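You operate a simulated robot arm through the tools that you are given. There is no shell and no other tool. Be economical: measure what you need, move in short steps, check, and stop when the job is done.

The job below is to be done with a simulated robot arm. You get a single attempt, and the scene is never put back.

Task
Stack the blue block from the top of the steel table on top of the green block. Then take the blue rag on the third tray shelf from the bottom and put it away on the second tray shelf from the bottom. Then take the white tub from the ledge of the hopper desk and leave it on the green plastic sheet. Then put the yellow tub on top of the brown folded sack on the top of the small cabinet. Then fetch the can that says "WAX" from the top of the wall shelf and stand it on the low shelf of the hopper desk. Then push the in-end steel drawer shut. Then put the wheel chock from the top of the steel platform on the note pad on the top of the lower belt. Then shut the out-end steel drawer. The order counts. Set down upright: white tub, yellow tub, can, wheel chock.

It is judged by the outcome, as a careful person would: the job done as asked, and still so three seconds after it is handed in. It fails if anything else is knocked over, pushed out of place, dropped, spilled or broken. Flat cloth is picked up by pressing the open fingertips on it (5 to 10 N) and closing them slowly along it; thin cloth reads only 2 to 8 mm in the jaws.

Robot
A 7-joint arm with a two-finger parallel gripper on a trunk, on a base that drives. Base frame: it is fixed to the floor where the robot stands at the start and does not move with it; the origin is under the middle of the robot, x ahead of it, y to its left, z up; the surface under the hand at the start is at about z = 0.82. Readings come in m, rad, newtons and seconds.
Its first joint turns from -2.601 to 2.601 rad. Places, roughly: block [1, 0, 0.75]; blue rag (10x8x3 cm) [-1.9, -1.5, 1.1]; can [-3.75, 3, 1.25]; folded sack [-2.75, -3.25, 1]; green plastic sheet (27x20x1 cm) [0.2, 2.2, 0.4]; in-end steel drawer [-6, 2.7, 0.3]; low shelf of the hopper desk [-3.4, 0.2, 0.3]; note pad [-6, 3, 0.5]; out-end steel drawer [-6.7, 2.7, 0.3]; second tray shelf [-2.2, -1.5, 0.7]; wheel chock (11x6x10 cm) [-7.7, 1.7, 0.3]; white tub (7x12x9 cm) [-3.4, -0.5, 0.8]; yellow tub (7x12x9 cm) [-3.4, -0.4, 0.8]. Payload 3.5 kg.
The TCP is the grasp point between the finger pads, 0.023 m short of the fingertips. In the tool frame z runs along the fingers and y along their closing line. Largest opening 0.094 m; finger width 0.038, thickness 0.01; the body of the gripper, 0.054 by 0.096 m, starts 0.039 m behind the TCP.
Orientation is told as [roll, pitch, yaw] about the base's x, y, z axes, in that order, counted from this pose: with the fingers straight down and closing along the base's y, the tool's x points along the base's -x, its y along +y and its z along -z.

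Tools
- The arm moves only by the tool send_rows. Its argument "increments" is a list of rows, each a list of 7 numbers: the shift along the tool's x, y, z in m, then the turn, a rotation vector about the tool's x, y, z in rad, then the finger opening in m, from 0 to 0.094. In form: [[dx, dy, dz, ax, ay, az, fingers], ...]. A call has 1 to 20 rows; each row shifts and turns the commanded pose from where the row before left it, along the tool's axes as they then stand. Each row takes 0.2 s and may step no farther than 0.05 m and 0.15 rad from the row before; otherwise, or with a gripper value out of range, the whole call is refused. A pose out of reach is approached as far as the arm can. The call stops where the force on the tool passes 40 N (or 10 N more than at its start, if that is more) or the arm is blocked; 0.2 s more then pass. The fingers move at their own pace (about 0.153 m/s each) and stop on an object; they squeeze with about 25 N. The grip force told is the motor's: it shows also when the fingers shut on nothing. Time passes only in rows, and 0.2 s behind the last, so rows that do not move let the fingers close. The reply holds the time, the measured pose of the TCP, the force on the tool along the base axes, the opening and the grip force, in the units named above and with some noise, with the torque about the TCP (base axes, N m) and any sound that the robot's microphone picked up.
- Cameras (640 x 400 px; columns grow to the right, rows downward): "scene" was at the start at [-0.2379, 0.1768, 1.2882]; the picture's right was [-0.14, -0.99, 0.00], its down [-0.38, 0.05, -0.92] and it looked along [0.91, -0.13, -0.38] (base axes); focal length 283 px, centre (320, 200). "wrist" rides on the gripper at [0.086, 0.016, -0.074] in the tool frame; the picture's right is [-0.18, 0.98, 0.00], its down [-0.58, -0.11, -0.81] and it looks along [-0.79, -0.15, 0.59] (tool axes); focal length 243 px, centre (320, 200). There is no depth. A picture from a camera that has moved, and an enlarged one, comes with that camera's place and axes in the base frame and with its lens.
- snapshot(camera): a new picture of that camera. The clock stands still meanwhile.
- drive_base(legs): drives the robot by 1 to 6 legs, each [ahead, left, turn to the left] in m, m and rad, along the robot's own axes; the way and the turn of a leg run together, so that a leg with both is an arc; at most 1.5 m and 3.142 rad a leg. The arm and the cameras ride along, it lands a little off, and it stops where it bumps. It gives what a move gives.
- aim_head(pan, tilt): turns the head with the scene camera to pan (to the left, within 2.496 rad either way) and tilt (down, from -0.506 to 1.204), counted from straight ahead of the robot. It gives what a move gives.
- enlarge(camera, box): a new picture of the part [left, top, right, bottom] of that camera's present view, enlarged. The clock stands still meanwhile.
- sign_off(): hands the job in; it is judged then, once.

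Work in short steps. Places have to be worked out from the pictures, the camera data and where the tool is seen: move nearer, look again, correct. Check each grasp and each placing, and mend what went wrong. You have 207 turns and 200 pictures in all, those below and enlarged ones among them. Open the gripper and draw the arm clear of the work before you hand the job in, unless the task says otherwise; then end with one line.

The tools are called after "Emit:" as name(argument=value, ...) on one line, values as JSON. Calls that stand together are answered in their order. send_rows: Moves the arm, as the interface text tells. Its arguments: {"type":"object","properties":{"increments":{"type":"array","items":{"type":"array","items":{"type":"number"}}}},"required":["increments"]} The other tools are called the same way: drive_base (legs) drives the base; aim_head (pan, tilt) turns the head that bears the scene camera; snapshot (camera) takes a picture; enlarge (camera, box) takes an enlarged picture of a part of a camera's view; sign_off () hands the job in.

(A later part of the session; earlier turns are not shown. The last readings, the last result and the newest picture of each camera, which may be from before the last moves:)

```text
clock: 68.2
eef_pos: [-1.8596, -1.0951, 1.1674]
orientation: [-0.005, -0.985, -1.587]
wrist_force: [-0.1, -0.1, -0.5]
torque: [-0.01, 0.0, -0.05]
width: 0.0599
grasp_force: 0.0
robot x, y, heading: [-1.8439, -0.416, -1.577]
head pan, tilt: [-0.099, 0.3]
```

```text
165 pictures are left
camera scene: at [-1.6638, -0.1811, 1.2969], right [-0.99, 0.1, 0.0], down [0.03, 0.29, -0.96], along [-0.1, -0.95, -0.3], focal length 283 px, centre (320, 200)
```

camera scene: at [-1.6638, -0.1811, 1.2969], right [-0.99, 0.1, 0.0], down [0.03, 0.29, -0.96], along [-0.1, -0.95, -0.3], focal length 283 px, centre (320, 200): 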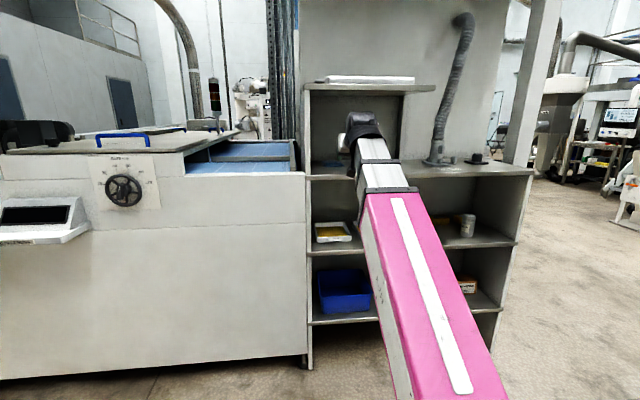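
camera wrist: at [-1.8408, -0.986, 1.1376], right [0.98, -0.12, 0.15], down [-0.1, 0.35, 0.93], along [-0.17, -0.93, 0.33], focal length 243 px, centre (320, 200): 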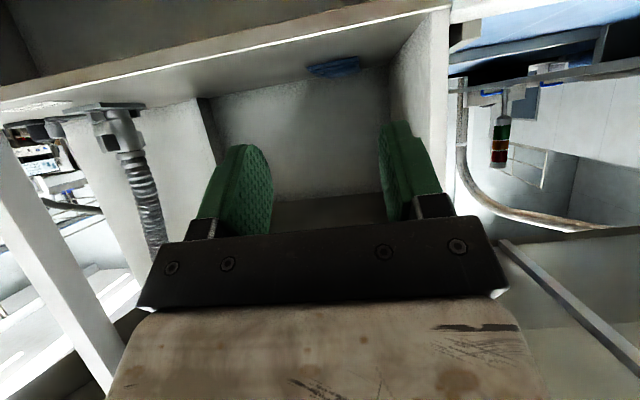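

The hand fits well into the bay. I reduce the tilt to ~0.6 rad, lower to z≈1.125, then drive ahead so the fingers enter the bay.

Emit:
send_rows(increments=[[0, 0, 0, 0, 0.13, 0, 0.06], [0, 0, 0, 0, 0.13, 0, 0.06], [0, 0, 0, 0, 0.125, 0, 0.06], [0.011, 0, 0.0165, 0, 0, 0, 0.06], [0.011, 0, 0.0165, 0, 0, 0, 0.06], [0, 0, 0, 0, 0, 0, 0.06]])

Emit:
snapshot(camera="scene")

```text
clock: 69.6
eef_pos: [-1.86, -1.0966, 1.1276]
orientation: [-0.002, -0.596, -1.59]
wrist_force: [0.5, -0.1, -0.5]
torque: [-0.03, 0.01, 0.0]
width: 0.0598
grasp_force: 0.1
robot x, y, heading: [-1.8441, -0.4157, -1.572]
head pan, tilt: [-0.099, 0.3]
```

```text
164 pictures are left
camera scene: at [-1.6638, -0.1811, 1.2969], right [-0.99, 0.1, 0.0], down [0.03, 0.29, -0.96], along [-0.1, -0.95, -0.3], focal length 283 px, centre (320, 200)
```

scene: 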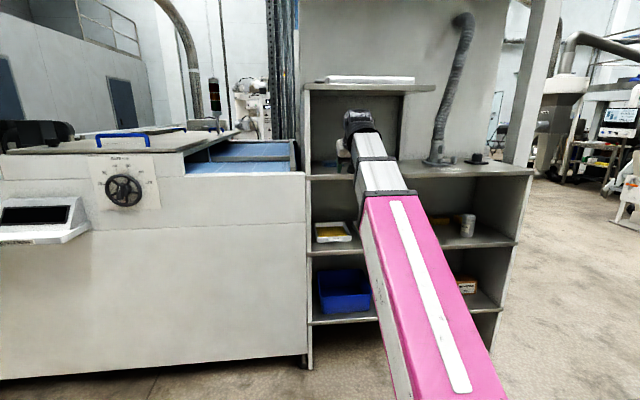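

Clearances look fine (wrist top ≈1.30 vs hutch 1.37, tips ≈1.105 vs board 1.055). I drive ahead.

Emit:
drive_base(legs=[[0.235, 0, 0]])

Emit:
snapshot(camera="wrist")

Emit:
snapshot(camera="scene")

```text
clock: 71.3
eef_pos: [-1.864, -1.3347, 1.1273]
orientation: [-0.004, -0.596, -1.594]
wrist_force: [-0.3, -0.4, 0.3]
torque: [0.0, 0.02, -0.01]
width: 0.06
grasp_force: 0.0
robot x, y, heading: [-1.8509, -0.6504, -1.578]
head pan, tilt: [-0.099, 0.3]
```

```text
163 pictures are left
camera wrist: at [-1.8455, -1.2222, 1.1419], right [0.98, -0.18, 0.1], down [-0.11, -0.02, 0.99], along [-0.17, -0.98, -0.04], focal length 243 px, centre (320, 200)
```

wrist: 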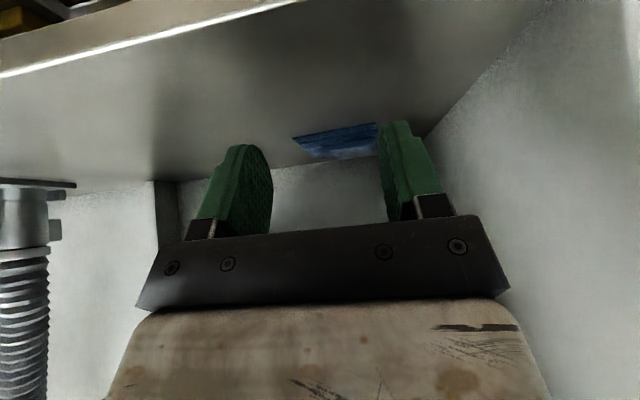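

```text
162 pictures are left
camera scene: at [-1.6647, -0.4203, 1.2969], right [-0.99, 0.11, 0.0], down [0.03, 0.29, -0.96], along [-0.1, -0.95, -0.3], focal length 283 px, centre (320, 200)
```

scene: 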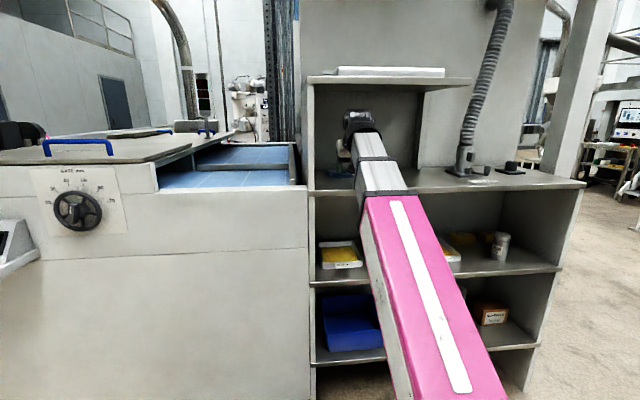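

Rag near edge at y≈-1.49, x from -1.917 to -1.82; centre ≈(-1.868, -1.53). I move in above it, and reduce tilt to 0.45.

Emit:
send_rows(increments=[[-0.0368, 0, 0.025, 0, 0, 0, 0.075], [-0.0368, 0, 0.025, 0, 0, 0, 0.075], [-0.0368, 0, 0.025, 0, 0, 0, 0.075], [-0.0368, 0, 0.025, 0, 0.075, 0, 0.075], [0, 0, 0, 0, 0.075, 0, 0.075], [0, 0, 0, 0, 0, 0, 0.075]])

Emit:
snapshot(camera="wrist")

Emit:
enlarge(camera="scene", box=[290, 60, 450, 210])

```text
clock: 72.8
eef_pos: [-1.8723, -1.5139, 1.1298]
orientation: [-0.002, -0.447, -1.596]
wrist_force: [-0.7, -0.2, 0.4]
torque: [0.0, 0.01, 0.03]
width: 0.0751
grasp_force: 0.0
robot x, y, heading: [-1.8498, -0.6581, -1.578]
head pan, tilt: [-0.099, 0.3]
```

```text
161 pictures are left
camera wrist: at [-1.8524, -1.4036, 1.1597], right [0.98, -0.19, 0.08], down [-0.11, -0.17, 0.98], along [-0.17, -0.97, -0.19], focal length 243 px, centre (320, 200)
```

wrist: 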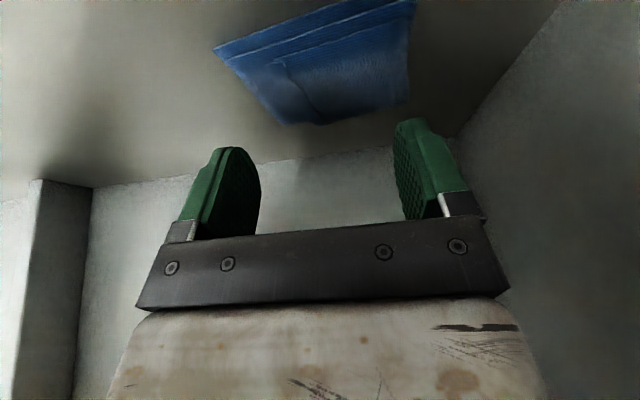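

```text
2.67 times, centred on (370, 135) of scene
camera zoom: at [-1.6647, -0.4203, 1.2969], right [-0.99, 0.11, 0.0], down [0.03, 0.29, -0.96], along [-0.1, -0.95, -0.3], focal length 755 px, centre (187, 373)
```

zoom: 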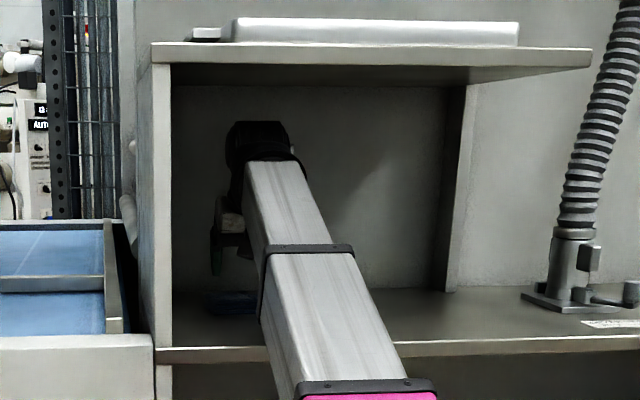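

The rag is clearly seen: centre ≈(-1.861, -1.527), top ≈1.07. I shift 1 cm left, set opening 0.055 and descend slowly until contact.

Emit:
send_rows(increments=[[0, 0.011, 0, 0, 0, 0, 0.055], [0.0043, 0, 0.009, 0, 0, 0, 0.055], [0.0043, 0, 0.009, 0, 0, 0, 0.055], [0.0022, 0, 0.0045, 0, 0, 0, 0.055], [0, 0, 0, 0, 0, 0, 0.055]])

Emit:
snapshot(camera="wrist")

```text
clock: 74.0
eef_pos: [-1.8585, -1.5126, 1.1034]
orientation: [-0.004, -0.447, -1.595]
wrist_force: [-0.2, 0.2, 0.2]
torque: [-0.02, 0.03, -0.04]
width: 0.055
grasp_force: 0.0
robot x, y, heading: [-1.8487, -0.6546, -1.581]
head pan, tilt: [-0.099, 0.3]
```

```text
159 pictures are left
camera wrist: at [-1.8388, -1.4038, 1.1342], right [0.98, -0.19, 0.08], down [-0.11, -0.17, 0.98], along [-0.17, -0.97, -0.19], focal length 243 px, centre (320, 200)
```

wrist: 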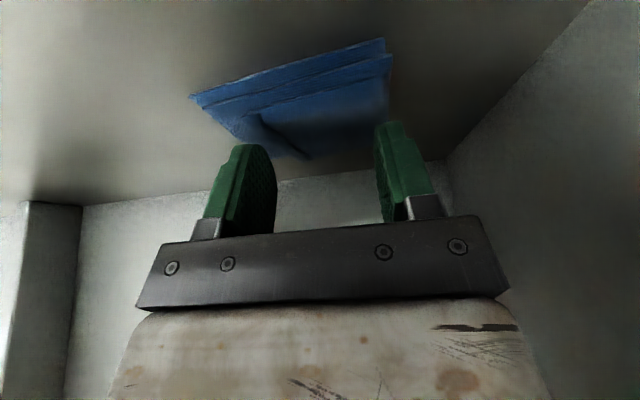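

Still free. I go on lowering in 3 mm steps.

Emit:
send_rows(increments=[[0.0013, -0.003, 0.0027, 0, 0, 0, 0.055], [0.0013, 0, 0.0027, 0, 0, 0, 0.055], [0.0013, 0, 0.0027, 0, 0, 0, 0.055], [0, 0, 0, 0, 0, 0, 0.055]])

```text
clock: 74.8
eef_pos: [-1.861, -1.5147, 1.1006]
orientation: [-0.001, -0.455, -1.595]
wrist_force: [1.3, 4.8, 12.8]
torque: [0.17, -0.07, 0.04]
width: 0.0553
grasp_force: 0.1
robot x, y, heading: [-1.8456, -0.6568, -1.58]
head pan, tilt: [-0.099, 0.3]
stopped in row 4: the force on the tool passed its limit at 45 N (the readings are from after the stop); the commanded pose is now the measured one
```

Contact at tip z≈1.08 (rag ~3 cm thick). I ease slightly to 5–10 N and look.

Emit:
send_rows(increments=[[-0.0002, 0, -0.0005, 0, 0, 0, 0.055], [0, 0, 0, 0, 0, 0, 0.055]])

Emit:
snapshot(camera="wrist")

```text
clock: 75.4
eef_pos: [-1.8604, -1.5133, 1.0995]
orientation: [-0.002, -0.454, -1.595]
wrist_force: [-1.0, 1.1, 19.1]
torque: [0.17, -0.08, -0.05]
width: 0.0552
grasp_force: 0.0
robot x, y, heading: [-1.8467, -0.6513, -1.579]
head pan, tilt: [-0.099, 0.3]
```

```text
158 pictures are left
camera wrist: at [-1.8418, -1.404, 1.1293], right [0.98, -0.19, 0.08], down [-0.11, -0.17, 0.98], along [-0.17, -0.97, -0.18], focal length 243 px, centre (320, 200)
```

wrist: 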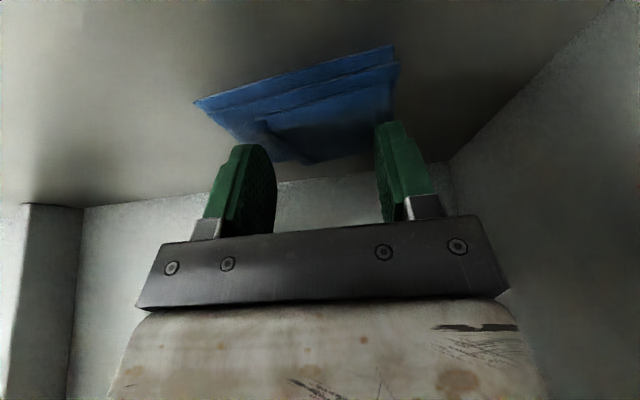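

Tips sit near the middle of the rag; force 19 N is a bit high. I ease 1 mm more and then close slowly.

Emit:
send_rows(increments=[[-0.0005, 0, -0.001, 0, 0, 0, 0.055], [0, 0, 0, 0, 0, 0, 0.055]])

```text
clock: 76.0
eef_pos: [-1.8601, -1.5126, 1.0986]
orientation: [-0.004, -0.454, -1.595]
wrist_force: [-0.4, -1.2, 11.3]
torque: [0.06, -0.08, 0.02]
width: 0.055
grasp_force: 0.1
robot x, y, heading: [-1.8482, -0.6529, -1.577]
head pan, tilt: [-0.099, 0.3]
```

About 11 N. Now I close slowly along the cloth.

Emit:
send_rows(increments=[[0, 0, 0, 0, 0, 0, 0.05], [0, 0, 0, 0, 0, 0, 0.045], [0, 0, 0, 0, 0, 0, 0.04], [0, 0, 0, 0, 0, 0, 0.035], [0, 0, 0, 0, 0, 0, 0.03], [0, 0, 0, 0, 0, 0, 0.025], [0, 0, 0, 0, 0, 0, 0.02], [0, 0, 0, 0, 0, 0, 0.015], [0, 0, 0, 0, 0, 0, 0.01], [0, 0, 0, 0, 0, 0, 0.005], [0, 0, 0, 0, 0, 0, 0], [0, 0, 0, 0, 0, 0, 0], [0, 0, 0, 0, 0, 0, 0]])

Emit:
snapshot(camera="wrist")

```text
clock: 78.8
eef_pos: [-1.8621, -1.5132, 1.0999]
orientation: [-0.003, -0.451, -1.596]
wrist_force: [-0.4, 2.7, 12.2]
torque: [0.15, -0.01, 0.0]
width: 0.0
grasp_force: 25.1
robot x, y, heading: [-1.8495, -0.6574, -1.58]
head pan, tilt: [-0.099, 0.3]
```

```text
157 pictures are left
camera wrist: at [-1.8421, -1.4037, 1.1297], right [0.98, -0.19, 0.08], down [-0.11, -0.17, 0.98], along [-0.17, -0.97, -0.18], focal length 243 px, centre (320, 200)
```

wrist: 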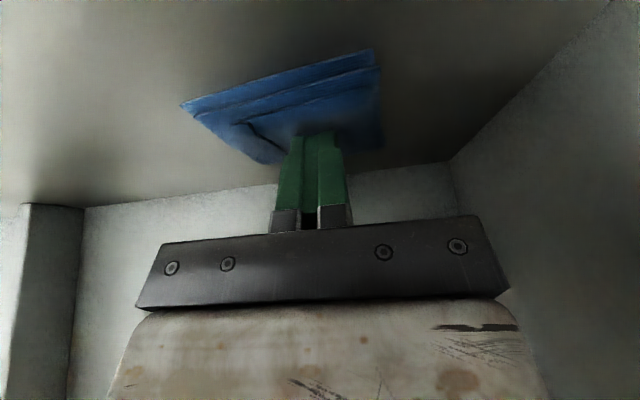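

The fingers slipped closed on nothing. I'll retry with the tool more upright and a slower close: lift, open, reduce tilt to about 0.15.

Emit:
send_rows(increments=[[-0.0087, 0, -0.018, 0, 0, 0, 0], [0, 0, 0, 0, 0.1, 0, 0.06], [0, 0, 0, 0, 0.1, 0, 0.06], [0, 0, 0, 0, 0.1, 0, 0.06], [0, 0, 0, 0, 0, 0, 0.06]])

Emit:
snapshot(camera="wrist")

Emit:
enlarge(camera="scene", box=[290, 60, 450, 210])

```text
clock: 80.0
eef_pos: [-1.8608, -1.5138, 1.1193]
orientation: [-0.002, -0.151, -1.596]
wrist_force: [0.1, -0.4, -1.0]
torque: [0.0, 0.01, 0.0]
width: 0.0601
grasp_force: 0.2
robot x, y, heading: [-1.8469, -0.6548, -1.577]
head pan, tilt: [-0.099, 0.3]
```

```text
156 pictures are left
camera wrist: at [-1.842, -1.4173, 1.1809], right [0.98, -0.21, 0.03], down [-0.12, -0.45, 0.89], along [-0.17, -0.87, -0.46], focal length 243 px, centre (320, 200)
```

wrist: 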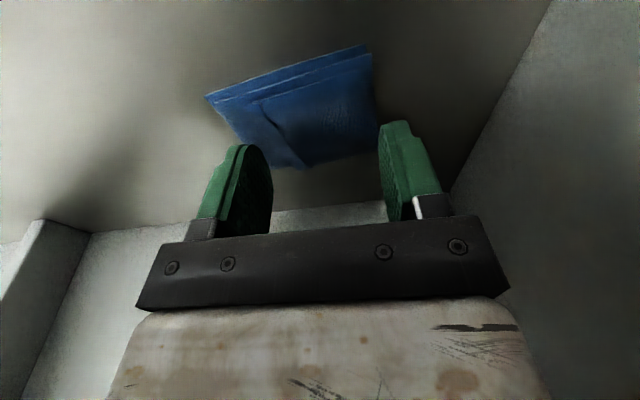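

```text
2.67 times, centred on (370, 135) of scene
camera zoom: at [-1.6647, -0.4203, 1.2969], right [-0.99, 0.11, 0.0], down [0.03, 0.29, -0.96], along [-0.1, -0.95, -0.3], focal length 755 px, centre (187, 373)
```

zoom: 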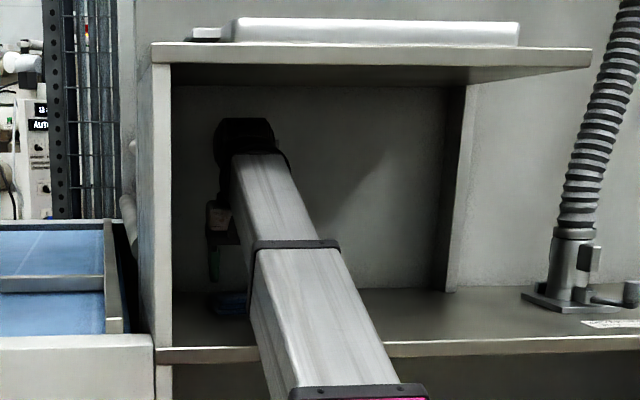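

Rag centre now ≈(-1.873, -1.525). I align, then lower to contact gently.

Emit:
send_rows(increments=[[-0.009, -0.012, 0.0013, 0, 0, 0, 0.06], [0.0015, 0, 0.01, 0, 0, 0, 0.06], [0.0005, 0, 0.003, 0, 0, 0, 0.06], [0.0003, 0, 0.002, 0, 0, 0, 0.06], [0, 0, 0, 0, 0, 0, 0.06]])

```text
clock: 81.2
eef_pos: [-1.8728, -1.5229, 1.1041]
orientation: [-0.002, -0.153, -1.596]
wrist_force: [-0.1, -0.3, 0.2]
torque: [0.02, -0.03, -0.01]
width: 0.0599
grasp_force: 0.1
robot x, y, heading: [-1.8484, -0.6556, -1.582]
head pan, tilt: [-0.099, 0.3]
```

Still free; I continue in 1 mm steps.

Emit:
send_rows(increments=[[0.0002, 0, 0.0015, 0, 0, 0, 0.06], [0.0001, 0, 0.001, 0, 0, 0, 0.06], [0, 0, 0, 0, 0, 0, 0.06]])

```text
clock: 82.0
eef_pos: [-1.8725, -1.5238, 1.1014]
orientation: [-0.001, -0.154, -1.594]
wrist_force: [-0.5, -0.9, -0.4]
torque: [0.02, 0.02, -0.02]
width: 0.0599
grasp_force: 0.1
robot x, y, heading: [-1.8469, -0.6553, -1.578]
head pan, tilt: [-0.099, 0.3]
```

Emit:
send_rows(increments=[[0.0001, 0, 0.001, 0, 0, 0, 0.06], [0, 0, 0.001, 0, 0, 0, 0.06], [0, 0, 0.001, 0, 0, 0, 0.06], [0, 0, 0, 0, 0, 0, 0.06]])

```text
clock: 83.0
eef_pos: [-1.8732, -1.5227, 1.0993]
orientation: [0.0, -0.154, -1.595]
wrist_force: [0.7, 1.1, 0.5]
torque: [0.0, 0.0, -0.04]
width: 0.06
grasp_force: 0.0
robot x, y, heading: [-1.8494, -0.6576, -1.578]
head pan, tilt: [-0.099, 0.3]
```

No contact yet (tip z≈1.077). Continuing 1 mm at a time.

Emit:
send_rows(increments=[[0, 0, 0.001, 0, 0, 0, 0.06], [0, 0, 0.001, 0, 0, 0, 0.06], [0, 0, 0.001, 0, 0, 0, 0.06], [0, 0, 0, 0, 0, 0, 0.06]])

```text
clock: 84.0
eef_pos: [-1.8733, -1.5234, 1.0955]
orientation: [-0.001, -0.154, -1.596]
wrist_force: [-0.6, -0.7, 4.7]
torque: [0.05, -0.08, -0.01]
width: 0.0602
grasp_force: 0.1
robot x, y, heading: [-1.8481, -0.6545, -1.582]
head pan, tilt: [-0.099, 0.3]
```

Contact 4.7 N. I press 0.4 mm more and close slowly at 3 mm a row.

Emit:
send_rows(increments=[[0, 0, 0.0004, 0, 0, 0, 0.057], [0, 0, 0, 0, 0, 0, 0.054], [0, 0, 0, 0, 0, 0, 0.051], [0, 0, 0, 0, 0, 0, 0.048], [0, 0, 0, 0, 0, 0, 0.045], [0, 0, 0, 0, 0, 0, 0.042], [0, 0, 0, 0, 0, 0, 0.039], [0, 0, 0, 0, 0, 0, 0.036], [0, 0, 0, 0, 0, 0, 0.033], [0, 0, 0, 0, 0, 0, 0.03], [0, 0, 0, 0, 0, 0, 0.027], [0, 0, 0, 0, 0, 0, 0.024], [0, 0, 0, 0, 0, 0, 0.021], [0, 0, 0, 0, 0, 0, 0.018], [0, 0, 0, 0, 0, 0, 0.015], [0, 0, 0, 0, 0, 0, 0.012], [0, 0, 0, 0, 0, 0, 0.009], [0, 0, 0, 0, 0, 0, 0.006], [0, 0, 0, 0, 0, 0, 0.003], [0, 0, 0, 0, 0, 0, 0]])

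Emit:
snapshot(camera="wrist")

```text
clock: 88.2
eef_pos: [-1.874, -1.5236, 1.0961]
orientation: [-0.003, -0.154, -1.596]
wrist_force: [0.8, 1.7, 16.3]
torque: [0.3, -0.03, -0.01]
width: 0.0
grasp_force: 24.7
robot x, y, heading: [-1.8466, -0.6559, -1.582]
head pan, tilt: [-0.099, 0.3]
```

```text
154 pictures are left
camera wrist: at [-1.8543, -1.4266, 1.1576], right [0.98, -0.21, 0.03], down [-0.12, -0.45, 0.89], along [-0.17, -0.87, -0.46], focal length 243 px, centre (320, 200)
```

wrist: 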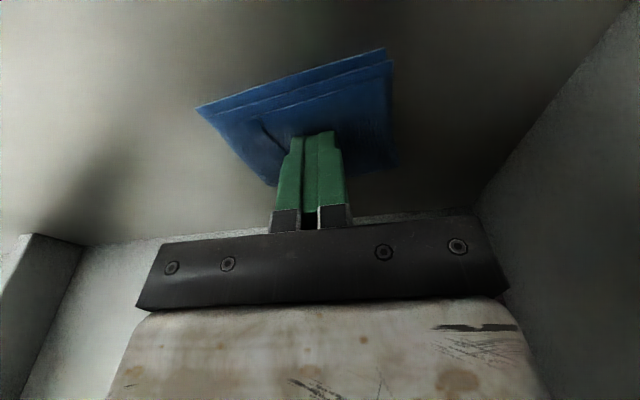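

The rag behaves like a firm folded pad, ~8 cm deep and 3 cm thick, so I'll straddle its 8 cm side instead. I lift 2 cm, make the tool vertical and turn it 90° so the fingers close along y.

Emit:
send_rows(increments=[[-0.003, 0, -0.02, 0, 0, 0, 0], [0, 0, 0, 0, 0.08, 0, 0.06], [0, 0, 0, 0, 0.074, 0, 0.094], [0, 0, 0, 0, 0, -0.145, 0.094], [0, 0, 0, 0, 0, -0.145, 0.094], [0, 0, 0, 0, 0, -0.145, 0.094], [0, 0, 0, 0, 0, -0.145, 0.094], [0, 0, 0, 0, 0, -0.145, 0.094], [0, 0, 0, 0, 0, -0.145, 0.094], [0, 0, 0, 0, 0, -0.145, 0.094], [0, 0, 0, 0, 0, -0.145, 0.094], [0, 0, 0, 0, 0, -0.145, 0.094], [0, 0, 0, 0, 0, -0.145, 0.094], [0, 0, 0, 0, 0, -0.145, 0.094], [0, 0, 0, 0, 0, 0, 0.094]])

Emit:
snapshot(camera="wrist")

```text
clock: 89.0
eef_pos: [-1.8726, -1.5262, 1.1161]
orientation: [-0.004, -0.018, -1.593]
wrist_force: [-5.0, -4.0, -9.1]
torque: [-0.56, -0.3, 0.43]
width: 0.0941
grasp_force: 0.1
robot x, y, heading: [-1.8485, -0.6551, -1.579]
head pan, tilt: [-0.099, 0.3]
stopped in row 4: the force on the tool passed its limit at 74 N (the readings are from after the stop); the commanded pose is now the measured one
```

```text
153 pictures are left
camera wrist: at [-1.8548, -1.4388, 1.1898], right [0.98, -0.21, 0.0], down [-0.12, -0.56, 0.82], along [-0.17, -0.8, -0.58], focal length 243 px, centre (320, 200)
```

wrist: 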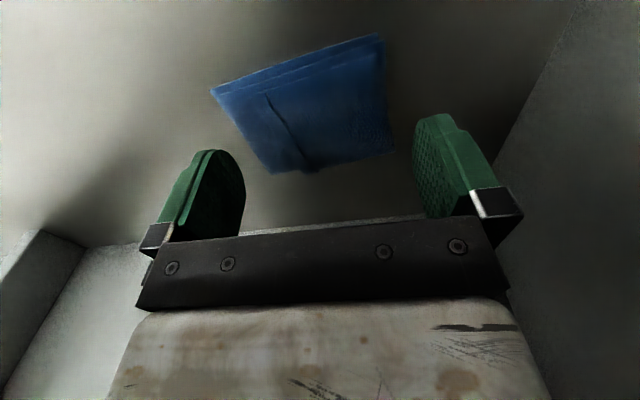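

Something blocked at this near-vertical posture (hand against forearm, as at the start); a tilt of ~0.15 was fine. I restore the tilt, then turn the fingers 90° about the tool axis.

Emit:
send_rows(increments=[[0, 0, 0, 0, -0.14, 0, 0.094], [0, 0, 0, 0, 0, 0, 0.094], [0, 0, 0, 0, 0, -0.1405, 0.094], [0, 0, 0, 0, 0, -0.1405, 0.094], [0, 0, 0, 0, 0, -0.1405, 0.094], [0, 0, 0, 0, 0, -0.1405, 0.094], [0, 0, 0, 0, 0, -0.1405, 0.094], [0, 0, 0, 0, 0, -0.1405, 0.094], [0, 0, 0, 0, 0, -0.1405, 0.094], [0, 0, 0, 0, 0, -0.1405, 0.094], [0, 0, 0, 0, 0, -0.1405, 0.094], [0, 0, 0, 0, 0, -0.1405, 0.094], [0, 0, 0, 0, 0, -0.1405, 0.094], [0, 0, 0, 0, 0, -0.1405, 0.094], [0, 0, 0, 0, 0, 0, 0.094]])

Emit:
snapshot(camera="wrist")

```text
clock: 92.2
eef_pos: [-1.8727, -1.5261, 1.1159]
orientation: [-0.153, 0.022, 0.093]
wrist_force: [-0.5, 0.3, 0.3]
torque: [0.02, 0.03, 0.0]
width: 0.0941
grasp_force: 0.1
robot x, y, heading: [-1.8459, -0.659, -1.581]
head pan, tilt: [-0.099, 0.3]
```

```text
152 pictures are left
camera wrist: at [-1.9601, -1.5067, 1.1891], right [0.09, 0.98, -0.15], down [0.59, 0.07, 0.8], along [0.8, -0.16, -0.58], focal length 243 px, centre (320, 200)
```

wrist: 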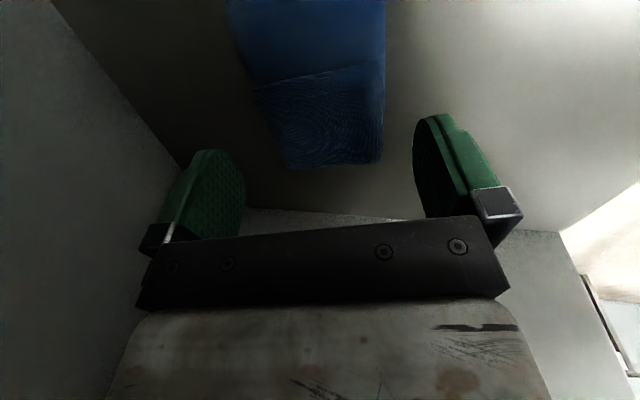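

Now the rag lies between the fingers (y -1.565 to -1.497). I descend vertically in small steps and reduce tilt slightly.

Emit:
send_rows(increments=[[0, 0.0015, 0.01, 0, 0, 0, 0.094], [0, 0.0015, 0.01, 0, 0, 0, 0.094], [0, 0.0006, 0.004, -0.035, 0, 0, 0.094], [0, 0, 0, -0.03, 0, 0, 0.094], [0, 0, 0, 0, 0, 0, 0.094]])

Emit:
snapshot(camera="wrist")

```text
clock: 93.4
eef_pos: [-1.8743, -1.5254, 1.0913]
orientation: [-0.088, 0.02, 0.091]
wrist_force: [-0.3, -0.1, -0.5]
torque: [-0.01, 0.0, 0.03]
width: 0.0941
grasp_force: 0.1
robot x, y, heading: [-1.8472, -0.6536, -1.582]
head pan, tilt: [-0.099, 0.3]
```

```text
151 pictures are left
camera wrist: at [-1.9607, -1.5115, 1.1669], right [0.09, 0.99, -0.09], down [0.6, 0.02, 0.8], along [0.8, -0.13, -0.59], focal length 243 px, centre (320, 200)
```

wrist: 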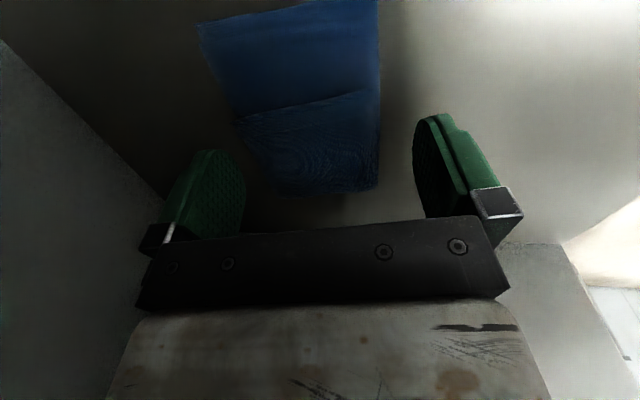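

The rag is centred between the fingers. I lower 8 mm in small steps and close.

Emit:
send_rows(increments=[[0, 0.0003, 0.004, 0, 0, 0, 0.094], [0, 0.0002, 0.002, 0, 0, 0, 0.094], [0, 0.0002, 0.002, 0, 0, 0, 0.094], [0, 0, 0, 0, 0, 0, 0.094]])

```text
clock: 94.4
eef_pos: [-1.8736, -1.5255, 1.0824]
orientation: [-0.09, 0.021, 0.091]
wrist_force: [-0.5, -0.5, 0.2]
torque: [-0.03, 0.01, 0.02]
width: 0.094
grasp_force: 0.2
robot x, y, heading: [-1.8486, -0.6555, -1.577]
head pan, tilt: [-0.099, 0.3]
```

Still free; 3 mm more in 1 mm steps.

Emit:
send_rows(increments=[[0, 0, 0.001, 0, 0, 0, 0.094], [0, 0, 0.001, 0, 0, 0, 0.094], [0, 0, 0.001, 0, 0, 0, 0.094], [0, 0, 0, 0, 0, 0, 0.094]])

```text
clock: 95.4
eef_pos: [-1.8748, -1.5278, 1.0808]
orientation: [-0.09, 0.021, 0.091]
wrist_force: [0.4, -1.4, 0.0]
torque: [0.01, 0.01, 0.01]
width: 0.0941
grasp_force: 0.0
robot x, y, heading: [-1.8479, -0.6563, -1.58]
head pan, tilt: [-0.099, 0.3]
```

Good depth. Now I close the fingers slowly around the rag.

Emit:
send_rows(increments=[[0, 0, 0.001, 0, 0, 0, 0.094], [0, 0, 0, 0, 0, 0, 0.085], [0, 0, 0, 0, 0, 0, 0.075], [0, 0, 0, 0, 0, 0, 0.065], [0, 0, 0, 0, 0, 0, 0.055], [0, 0, 0, 0, 0, 0, 0.045], [0, 0, 0, 0, 0, 0, 0.035], [0, 0, 0, 0, 0, 0, 0.025], [0, 0, 0, 0, 0, 0, 0.02], [0, 0, 0, 0, 0, 0, 0.02]])

Emit:
snapshot(camera="wrist")

```text
clock: 97.6
eef_pos: [-1.8742, -1.5269, 1.0794]
orientation: [-0.088, 0.023, 0.091]
wrist_force: [-0.2, 0.1, -0.8]
torque: [0.03, -0.04, 0.01]
width: 0.0717
grasp_force: 24.7
robot x, y, heading: [-1.8483, -0.6524, -1.583]
head pan, tilt: [-0.099, 0.3]
```

```text
150 pictures are left
camera wrist: at [-1.9608, -1.5121, 1.1549], right [0.09, 0.99, -0.09], down [0.6, 0.02, 0.8], along [0.8, -0.13, -0.59], focal length 243 px, centre (320, 200)
```

wrist: 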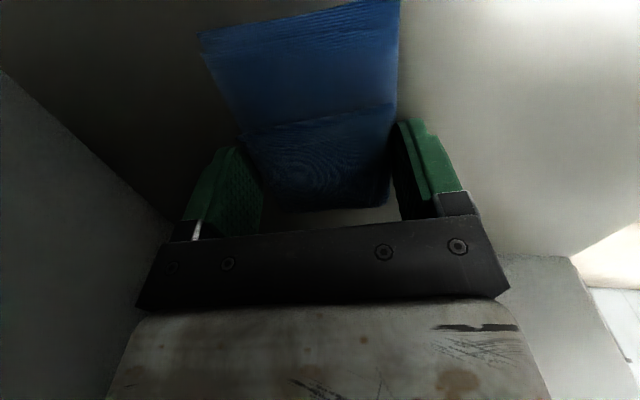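

Gripped at 72 mm. I lift 2.5 cm restoring a little tilt and check it holds.

Emit:
send_rows(increments=[[0, -0.001, -0.01, 0, 0, 0, 0.02], [0, -0.001, -0.008, 0.06, 0, 0, 0.02], [0, -0.001, -0.008, 0, 0, 0, 0.02], [0, 0, 0, 0, 0, 0, 0.02]])

Emit:
snapshot(camera="wrist")

```text
clock: 98.6
eef_pos: [-1.8737, -1.5256, 1.1051]
orientation: [-0.148, 0.021, 0.092]
wrist_force: [0.0, 0.6, -0.7]
torque: [0.0, 0.03, -0.02]
width: 0.0719
grasp_force: 24.9
robot x, y, heading: [-1.8475, -0.653, -1.58]
head pan, tilt: [-0.099, 0.3]
```

```text
149 pictures are left
camera wrist: at [-1.9605, -1.5068, 1.1791], right [0.09, 0.98, -0.15], down [0.59, 0.07, 0.8], along [0.8, -0.16, -0.58], focal length 243 px, centre (320, 200)
```

wrist: 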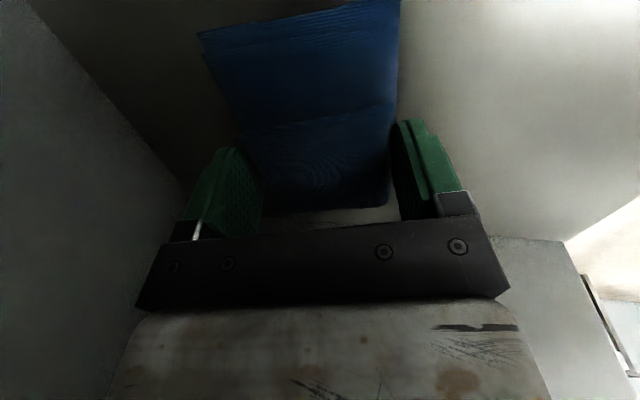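

Rag is held. I back the base out of the bay and look at the second shelf for a free spot.

Emit:
drive_base(legs=[[-0.42, 0, 0], [0, -0.4, 0]])

Emit:
aim_head(pan=-0.15, tilt=0.45)

Emit:
snapshot(camera="scene")

Emit:
snapshot(camera="wrist")

```text
clock: 103.3
eef_pos: [-2.2595, -1.0992, 1.1045]
orientation: [-0.15, 0.019, 0.094]
wrist_force: [-0.6, 0.3, -0.1]
torque: [0.0, 0.03, -0.01]
width: 0.0716
grasp_force: 26.0
robot x, y, heading: [-2.2392, -0.2296, -1.577]
head pan, tilt: [-0.099, 0.3]
```

```text
clock: 104.0
eef_pos: [-2.2596, -1.0991, 1.1055]
orientation: [-0.147, 0.02, 0.097]
wrist_force: [-1.0, 0.2, 0.2]
torque: [0.01, 0.01, -0.01]
width: 0.0718
grasp_force: 25.2
robot x, y, heading: [-2.2406, -0.2317, -1.58]
head pan, tilt: [-0.15, 0.45]
```

```text
148 pictures are left
camera scene: at [-2.0609, 0.0089, 1.283], right [-0.99, 0.15, 0.0], down [0.07, 0.43, -0.9], along [-0.14, -0.89, -0.43], focal length 283 px, centre (320, 200)
```

scene: 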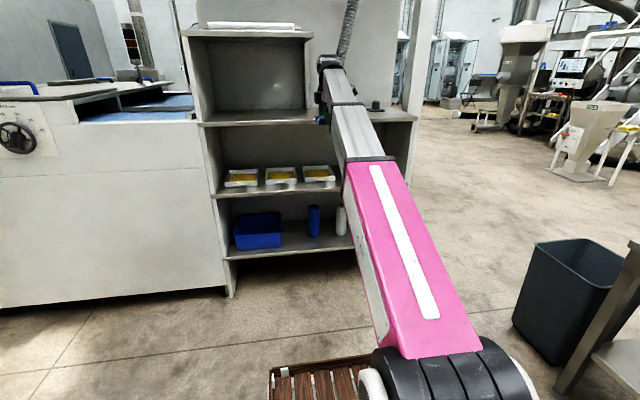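

```text
147 pictures are left
camera wrist: at [-2.3469, -1.0811, 1.179], right [0.09, 0.98, -0.15], down [0.59, 0.07, 0.8], along [0.8, -0.16, -0.58], focal length 243 px, centre (320, 200)
```

wrist: 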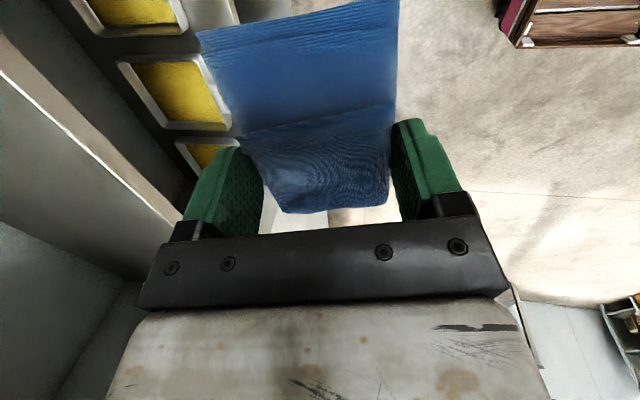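

Second shelf's free strip is in front of the trays and between tray 3 and the grey can (x≈-2.40). I turn the rag so its long side points in, retract and lower the arm, then strafe in front of that gap.

Emit:
send_rows(increments=[[0, 0, 0, 0, 0, 0.1395, 0.02], [0, 0, 0, 0, 0, 0.1395, 0.02], [0, 0, 0, 0, 0, 0.1395, 0.02], [0, 0, 0, 0, 0, 0.1395, 0.02], [0, 0, 0, 0, 0, 0.1395, 0.02], [0, 0, 0, 0, 0, 0.1395, 0.02], [0, 0, 0, 0, 0, 0.1395, 0.02], [0, 0, 0, 0, 0, 0.1395, 0.02], [0, 0, 0, 0, 0, 0.1395, 0.02], [0, 0, 0, 0, 0, 0.1395, 0.02], [0, 0, 0, 0, 0, 0.1395, 0.02], [0, 0, 0, 0, 0, 0.1395, 0.02]])

Emit:
send_rows(increments=[[0.0362, 0, 0.0305, 0, 0, 0, 0.02], [0.0362, 0, 0.0305, 0, 0, 0, 0.02], [0.0362, 0, 0.0305, 0, 0, 0, 0.02], [0.0362, 0, 0.0305, 0, 0, 0, 0.02], [0.0362, 0, 0.0305, 0, 0, 0, 0.02], [0.0362, 0, 0.0305, 0, 0, 0, 0.02], [0.0362, 0, 0.0305, 0, 0, 0, 0.02], [0.0362, 0, 0.0305, 0, 0, 0, 0.02], [0, 0, 0, 0, 0, 0, 0.02]])

Emit:
drive_base(legs=[[0.1, -0.15, 0]])

Emit:
snapshot(camera="scene")

Emit:
snapshot(camera="wrist")

```text
clock: 106.6
eef_pos: [-2.2602, -1.0999, 1.1044]
orientation: [-0.006, -0.15, -1.579]
wrist_force: [-0.1, -0.1, -0.3]
torque: [0.02, 0.03, 0.02]
width: 0.0714
grasp_force: 24.9
robot x, y, heading: [-2.2382, -0.2285, -1.571]
head pan, tilt: [-0.15, 0.45]
```

```text
clock: 108.6
eef_pos: [-2.2614, -0.8501, 0.8205]
orientation: [-0.005, -0.15, -1.576]
wrist_force: [-0.3, 0.0, -0.3]
torque: [0.01, 0.01, -0.02]
width: 0.0715
grasp_force: 24.6
robot x, y, heading: [-2.2383, -0.2292, -1.576]
head pan, tilt: [-0.15, 0.45]
```

```text
clock: 110.1
eef_pos: [-2.4117, -0.9509, 0.8195]
orientation: [-0.004, -0.149, -1.577]
wrist_force: [-0.7, 0.2, 0.3]
torque: [-0.01, -0.01, 0.0]
width: 0.0712
grasp_force: 25.1
robot x, y, heading: [-2.3888, -0.3275, -1.574]
head pan, tilt: [-0.15, 0.45]
```

```text
146 pictures are left
camera scene: at [-2.2103, -0.0912, 1.2829], right [-0.99, 0.15, 0.0], down [0.07, 0.43, -0.9], along [-0.14, -0.89, -0.44], focal length 283 px, centre (320, 200)
```

scene: 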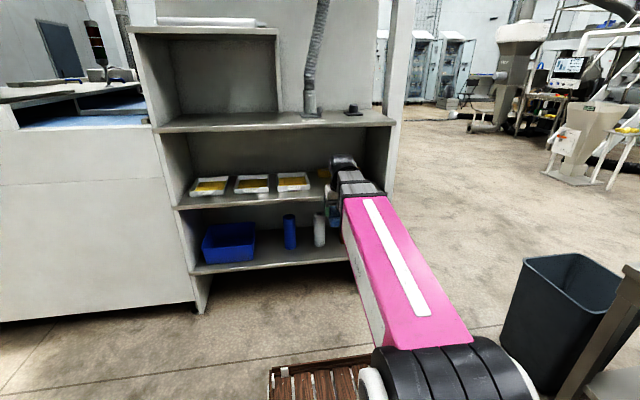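

```text
145 pictures are left
camera wrist: at [-2.3943, -0.8548, 0.8826], right [0.98, -0.19, 0.02], down [-0.11, -0.45, 0.88], along [-0.16, -0.87, -0.47], focal length 243 px, centre (320, 200)
```

wrist: 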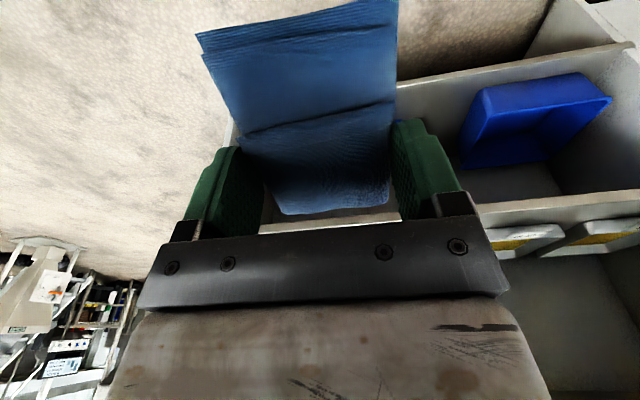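

Aligned in front of the gap. I add tilt to slip under the third board, lower slightly to z≈0.80, and drive 0.19 m ahead.

Emit:
send_rows(increments=[[0, 0, 0.01, 0, -0.1, 0, 0.02], [0, 0.006, 0.01, 0, -0.1, 0, 0.02], [0, 0, 0, 0, 0, 0, 0.02]])

Emit:
drive_base(legs=[[0.19, 0, 0]])

Emit:
snapshot(camera="wrist")

Emit:
enlarge(camera="scene", box=[160, 100, 420, 270])

```text
clock: 110.9
eef_pos: [-2.4056, -0.9551, 0.802]
orientation: [-0.006, -0.351, -1.576]
wrist_force: [0.8, -0.3, -0.1]
torque: [0.01, -0.01, -0.03]
width: 0.0713
grasp_force: 24.7
robot x, y, heading: [-2.3867, -0.3309, -1.575]
head pan, tilt: [-0.15, 0.45]
```

```text
clock: 112.5
eef_pos: [-2.4048, -1.148, 0.8012]
orientation: [-0.005, -0.352, -1.574]
wrist_force: [0.8, -0.1, 0.2]
torque: [0.03, 0.01, 0.01]
width: 0.0709
grasp_force: 24.7
robot x, y, heading: [-2.3867, -0.52, -1.572]
head pan, tilt: [-0.15, 0.45]
```

```text
144 pictures are left
camera wrist: at [-2.3878, -1.0406, 0.843], right [0.98, -0.18, 0.06], down [-0.1, -0.27, 0.96], along [-0.15, -0.95, -0.28], focal length 243 px, centre (320, 200)
```

wrist: 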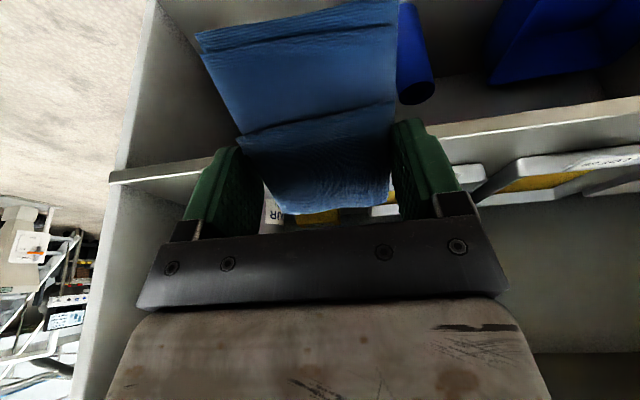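

```text
2.35 times, centred on (290, 185) of scene
camera zoom: at [-2.2116, -0.2831, 1.2829], right [-0.99, 0.15, 0.0], down [0.07, 0.43, -0.9], along [-0.14, -0.89, -0.44], focal length 666 px, centre (391, 235)
```

zoom: 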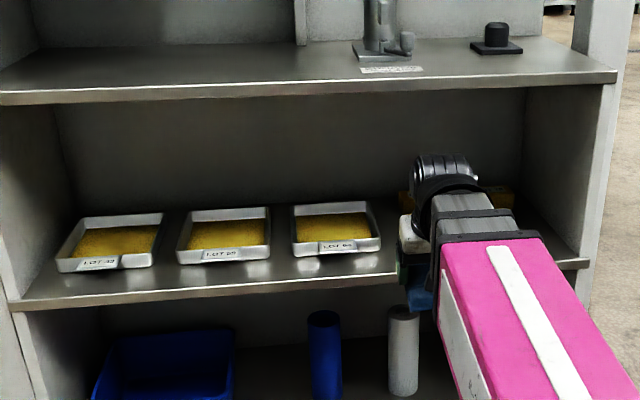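

Tray 3's right edge x≈-2.36, can's near edge ≈-2.475: gap centre -2.415. I move in 0.16 m at constant height.

Emit:
send_rows(increments=[[-0.0376, -0.005, 0.0138, 0, 0, 0, 0.02], [-0.0376, -0.005, 0.0138, 0, 0, 0, 0.02], [-0.0376, 0, 0.0138, 0, 0, 0, 0.02], [-0.0376, 0, 0.0138, 0, 0, 0, 0.02], [0, 0, 0, 0, 0, 0, 0.02]])

Emit:
snapshot(camera="wrist")

Emit:
enlarge(camera="scene", box=[240, 80, 420, 230])

```text
clock: 113.7
eef_pos: [-2.4165, -1.3061, 0.8027]
orientation: [-0.007, -0.351, -1.573]
wrist_force: [0.6, -1.1, -0.5]
torque: [0.03, -0.01, 0.0]
width: 0.0713
grasp_force: 24.9
robot x, y, heading: [-2.3881, -0.5192, -1.569]
head pan, tilt: [-0.15, 0.45]
```

```text
142 pictures are left
camera wrist: at [-2.4001, -1.1993, 0.8422], right [0.98, -0.18, 0.06], down [-0.1, -0.27, 0.96], along [-0.15, -0.95, -0.28], focal length 243 px, centre (320, 200)
```

wrist: 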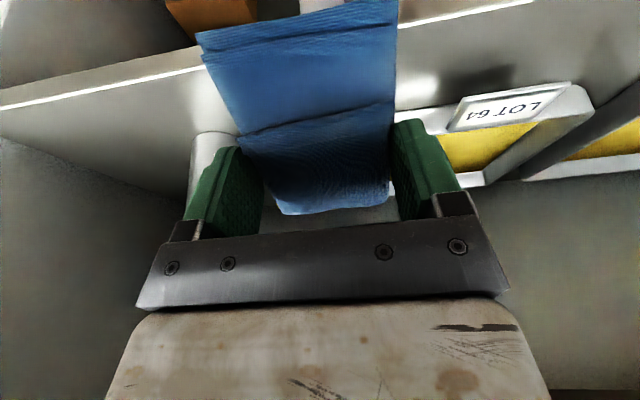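

```text
2.67 times, centred on (330, 155) of scene
camera zoom: at [-2.2116, -0.2831, 1.2829], right [-0.99, 0.15, 0.0], down [0.07, 0.43, -0.9], along [-0.14, -0.89, -0.44], focal length 755 px, centre (293, 320)
```

zoom: 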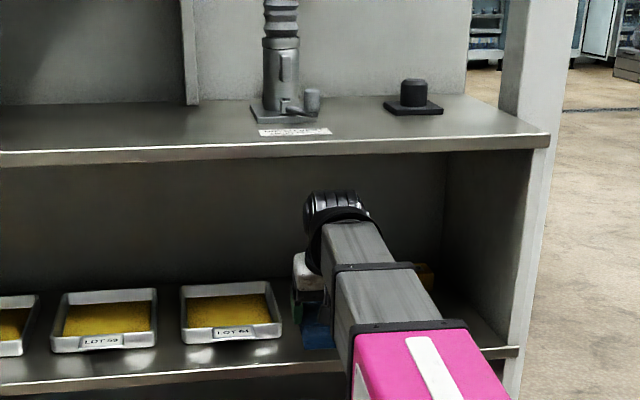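

Position good. I lower 1.5 cm, take most of the tilt out, and continue to contact.

Emit:
send_rows(increments=[[0.005, 0, 0.014, 0, 0, 0, 0.02], [0, 0, 0, 0, 0.12, 0, 0.02], [0, 0, 0, 0, 0.12, 0, 0.02], [0.001, 0, 0.009, 0, 0, 0, 0.02], [0.0005, 0, 0.005, 0, 0, 0, 0.02], [0, 0, 0, 0, 0, 0, 0.02]])

Emit:
snapshot(camera="wrist")

```text
clock: 115.1
eef_pos: [-2.4168, -1.3067, 0.7716]
orientation: [-0.006, -0.11, -1.575]
wrist_force: [0.3, 0.0, 0.0]
torque: [0.0, -0.05, 0.03]
width: 0.0714
grasp_force: 25.1
robot x, y, heading: [-2.3865, -0.5229, -1.579]
head pan, tilt: [-0.15, 0.45]
```

```text
140 pictures are left
camera wrist: at [-2.3995, -1.2128, 0.8376], right [0.98, -0.19, 0.01], down [-0.11, -0.49, 0.87], along [-0.16, -0.85, -0.5], focal length 243 px, centre (320, 200)
```

wrist: 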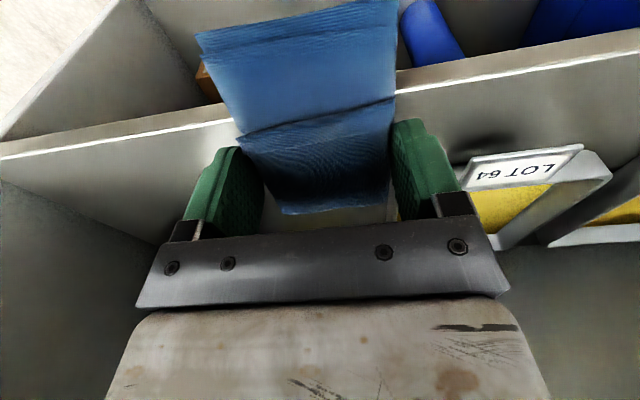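

Combining both cameras, the second shelf is actually lower and deeper: front edge y≈-1.353, top z≈0.665; tray edge x≈-2.377, can edge ≈-2.555. I re-tilt, lower to z≈0.735, and move the base 0.05 right and 0.08 ahead.

Emit:
send_rows(increments=[[0, 0, 0.012, 0, -0.12, 0, 0.02], [0.003, 0, 0.012, 0, -0.12, 0, 0.02], [0.005, 0, 0.012, 0, 0, 0, 0.02], [0, 0, 0, 0, 0, 0, 0.02]])

Emit:
drive_base(legs=[[0, -0.05, 0], [0.07, 0, 0]])

Emit:
snapshot(camera="wrist")

Emit:
enlarge(camera="scene", box=[240, 80, 420, 230])

```text
clock: 116.1
eef_pos: [-2.4173, -1.3069, 0.7365]
orientation: [-0.005, -0.351, -1.574]
wrist_force: [0.0, 0.7, -0.9]
torque: [0.0, -0.04, -0.01]
width: 0.0713
grasp_force: 25.4
robot x, y, heading: [-2.3878, -0.5218, -1.573]
head pan, tilt: [-0.15, 0.45]
```

```text
clock: 117.6
eef_pos: [-2.4664, -1.3793, 0.7344]
orientation: [-0.005, -0.354, -1.573]
wrist_force: [0.4, -5.2, 10.0]
torque: [0.33, -0.09, -0.06]
width: 0.0712
grasp_force: 24.6
robot x, y, heading: [-2.4417, -0.5919, -1.573]
head pan, tilt: [-0.15, 0.45]
```

```text
139 pictures are left
camera wrist: at [-2.449, -1.273, 0.7764], right [0.98, -0.18, 0.06], down [-0.1, -0.27, 0.96], along [-0.15, -0.95, -0.28], focal length 243 px, centre (320, 200)
```

wrist: 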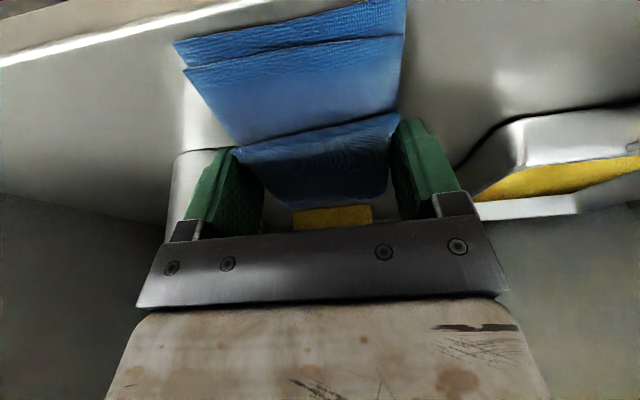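

```text
2.67 times, centred on (330, 155) of scene
camera zoom: at [-2.2622, -0.3543, 1.2829], right [-0.99, 0.15, 0.0], down [0.07, 0.43, -0.9], along [-0.14, -0.89, -0.44], focal length 755 px, centre (293, 320)
```

zoom: 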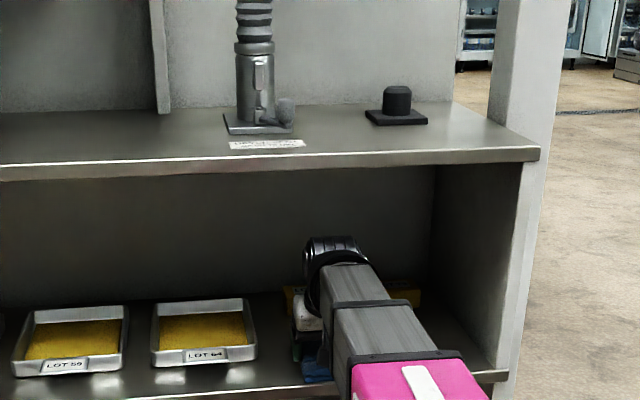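

Rag's near end touched the shelf (z≈0.70, front edge y≈-1.315). Something pale stands behind the left finger; I zoom in before going on.

Emit:
enlarge(camera="wrist", box=[100, 20, 300, 260])

Emit:
aim_head(pan=-0.4, tilt=0.6)

Emit:
snapshot(camera="scene")

```text
1.67 times, centred on (200, 140) of wrist
camera zoom: at [-2.449, -1.273, 0.7764], right [0.98, -0.18, 0.06], down [-0.1, -0.27, 0.96], along [-0.15, -0.95, -0.28], focal length 404 px, centre (520, 300)
```

zoom: 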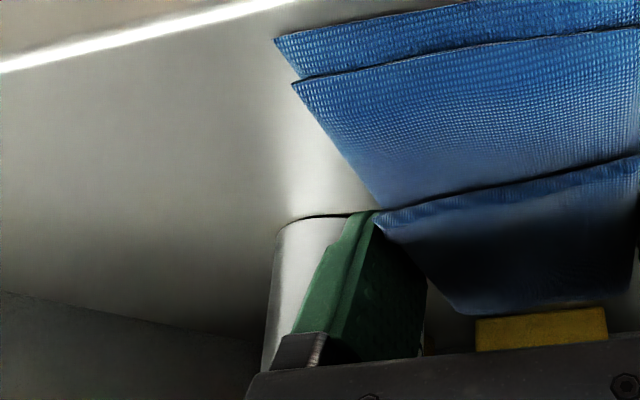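

```text
clock: 118.4
eef_pos: [-2.4668, -1.3797, 0.7358]
orientation: [-0.004, -0.352, -1.573]
wrist_force: [-0.9, -0.5, 3.9]
torque: [0.2, -0.06, 0.02]
width: 0.0714
grasp_force: 24.6
robot x, y, heading: [-2.441, -0.5918, -1.574]
head pan, tilt: [-0.4, 0.6]
```

```text
136 pictures are left
camera scene: at [-2.2828, -0.3449, 1.2694], right [-0.92, 0.39, 0.0], down [0.22, 0.52, -0.83], along [-0.32, -0.76, -0.56], focal length 283 px, centre (320, 200)
```

scene: 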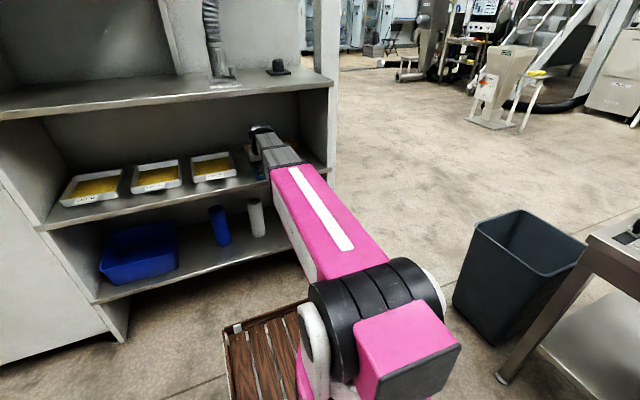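

The grey can stands just beyond the left finger (x≈-2.56 to -2.50, y≈-1.39). I lift 1 cm, shift 2.8 cm away from it, go 2 cm in, level the rag and look.

Emit:
send_rows(increments=[[-0.0041, 0, -0.0113, 0, 0, 0, 0.02], [0, 0.014, 0, 0, 0, 0, 0.02], [0, 0.014, 0, 0, 0, 0, 0.02], [-0.0188, 0, 0.0069, 0, 0, 0, 0.02], [0, 0, 0, 0, 0.12, 0, 0.02], [0, 0, 0, 0, 0.12, 0, 0.02], [0, 0, 0, 0, 0, 0, 0.02]])

Emit:
snapshot(camera="wrist")

```text
clock: 120.0
eef_pos: [-2.4382, -1.3996, 0.7475]
orientation: [-0.004, -0.11, -1.574]
wrist_force: [0.7, -0.7, -0.3]
torque: [0.01, -0.02, 0.0]
width: 0.0711
grasp_force: 24.8
robot x, y, heading: [-2.4391, -0.5942, -1.572]
head pan, tilt: [-0.4, 0.6]
```

```text
135 pictures are left
camera wrist: at [-2.4208, -1.3063, 0.8126], right [0.98, -0.19, 0.01], down [-0.11, -0.49, 0.87], along [-0.15, -0.85, -0.5], focal length 243 px, centre (320, 200)
```

wrist: 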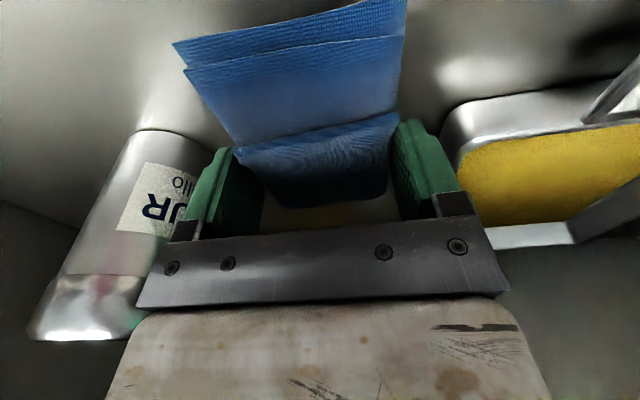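

Can and tray are on both sides with clearance. I lower to contact.

Emit:
send_rows(increments=[[0.001, 0, 0.008, 0, 0.06, 0, 0.02], [0, 0, 0.006, 0, 0, 0, 0.02], [0, 0, 0.003, 0, 0, 0, 0.02], [0, 0, 0.003, 0, 0, 0, 0.02], [0, 0, 0, 0, 0, 0, 0.02]])

```text
clock: 121.2
eef_pos: [-2.4377, -1.3994, 0.7268]
orientation: [-0.004, -0.051, -1.573]
wrist_force: [0.2, 4.9, 19.2]
torque: [-0.59, -0.09, 0.03]
width: 0.0716
grasp_force: 25.1
robot x, y, heading: [-2.4409, -0.5921, -1.569]
head pan, tilt: [-0.4, 0.6]
```

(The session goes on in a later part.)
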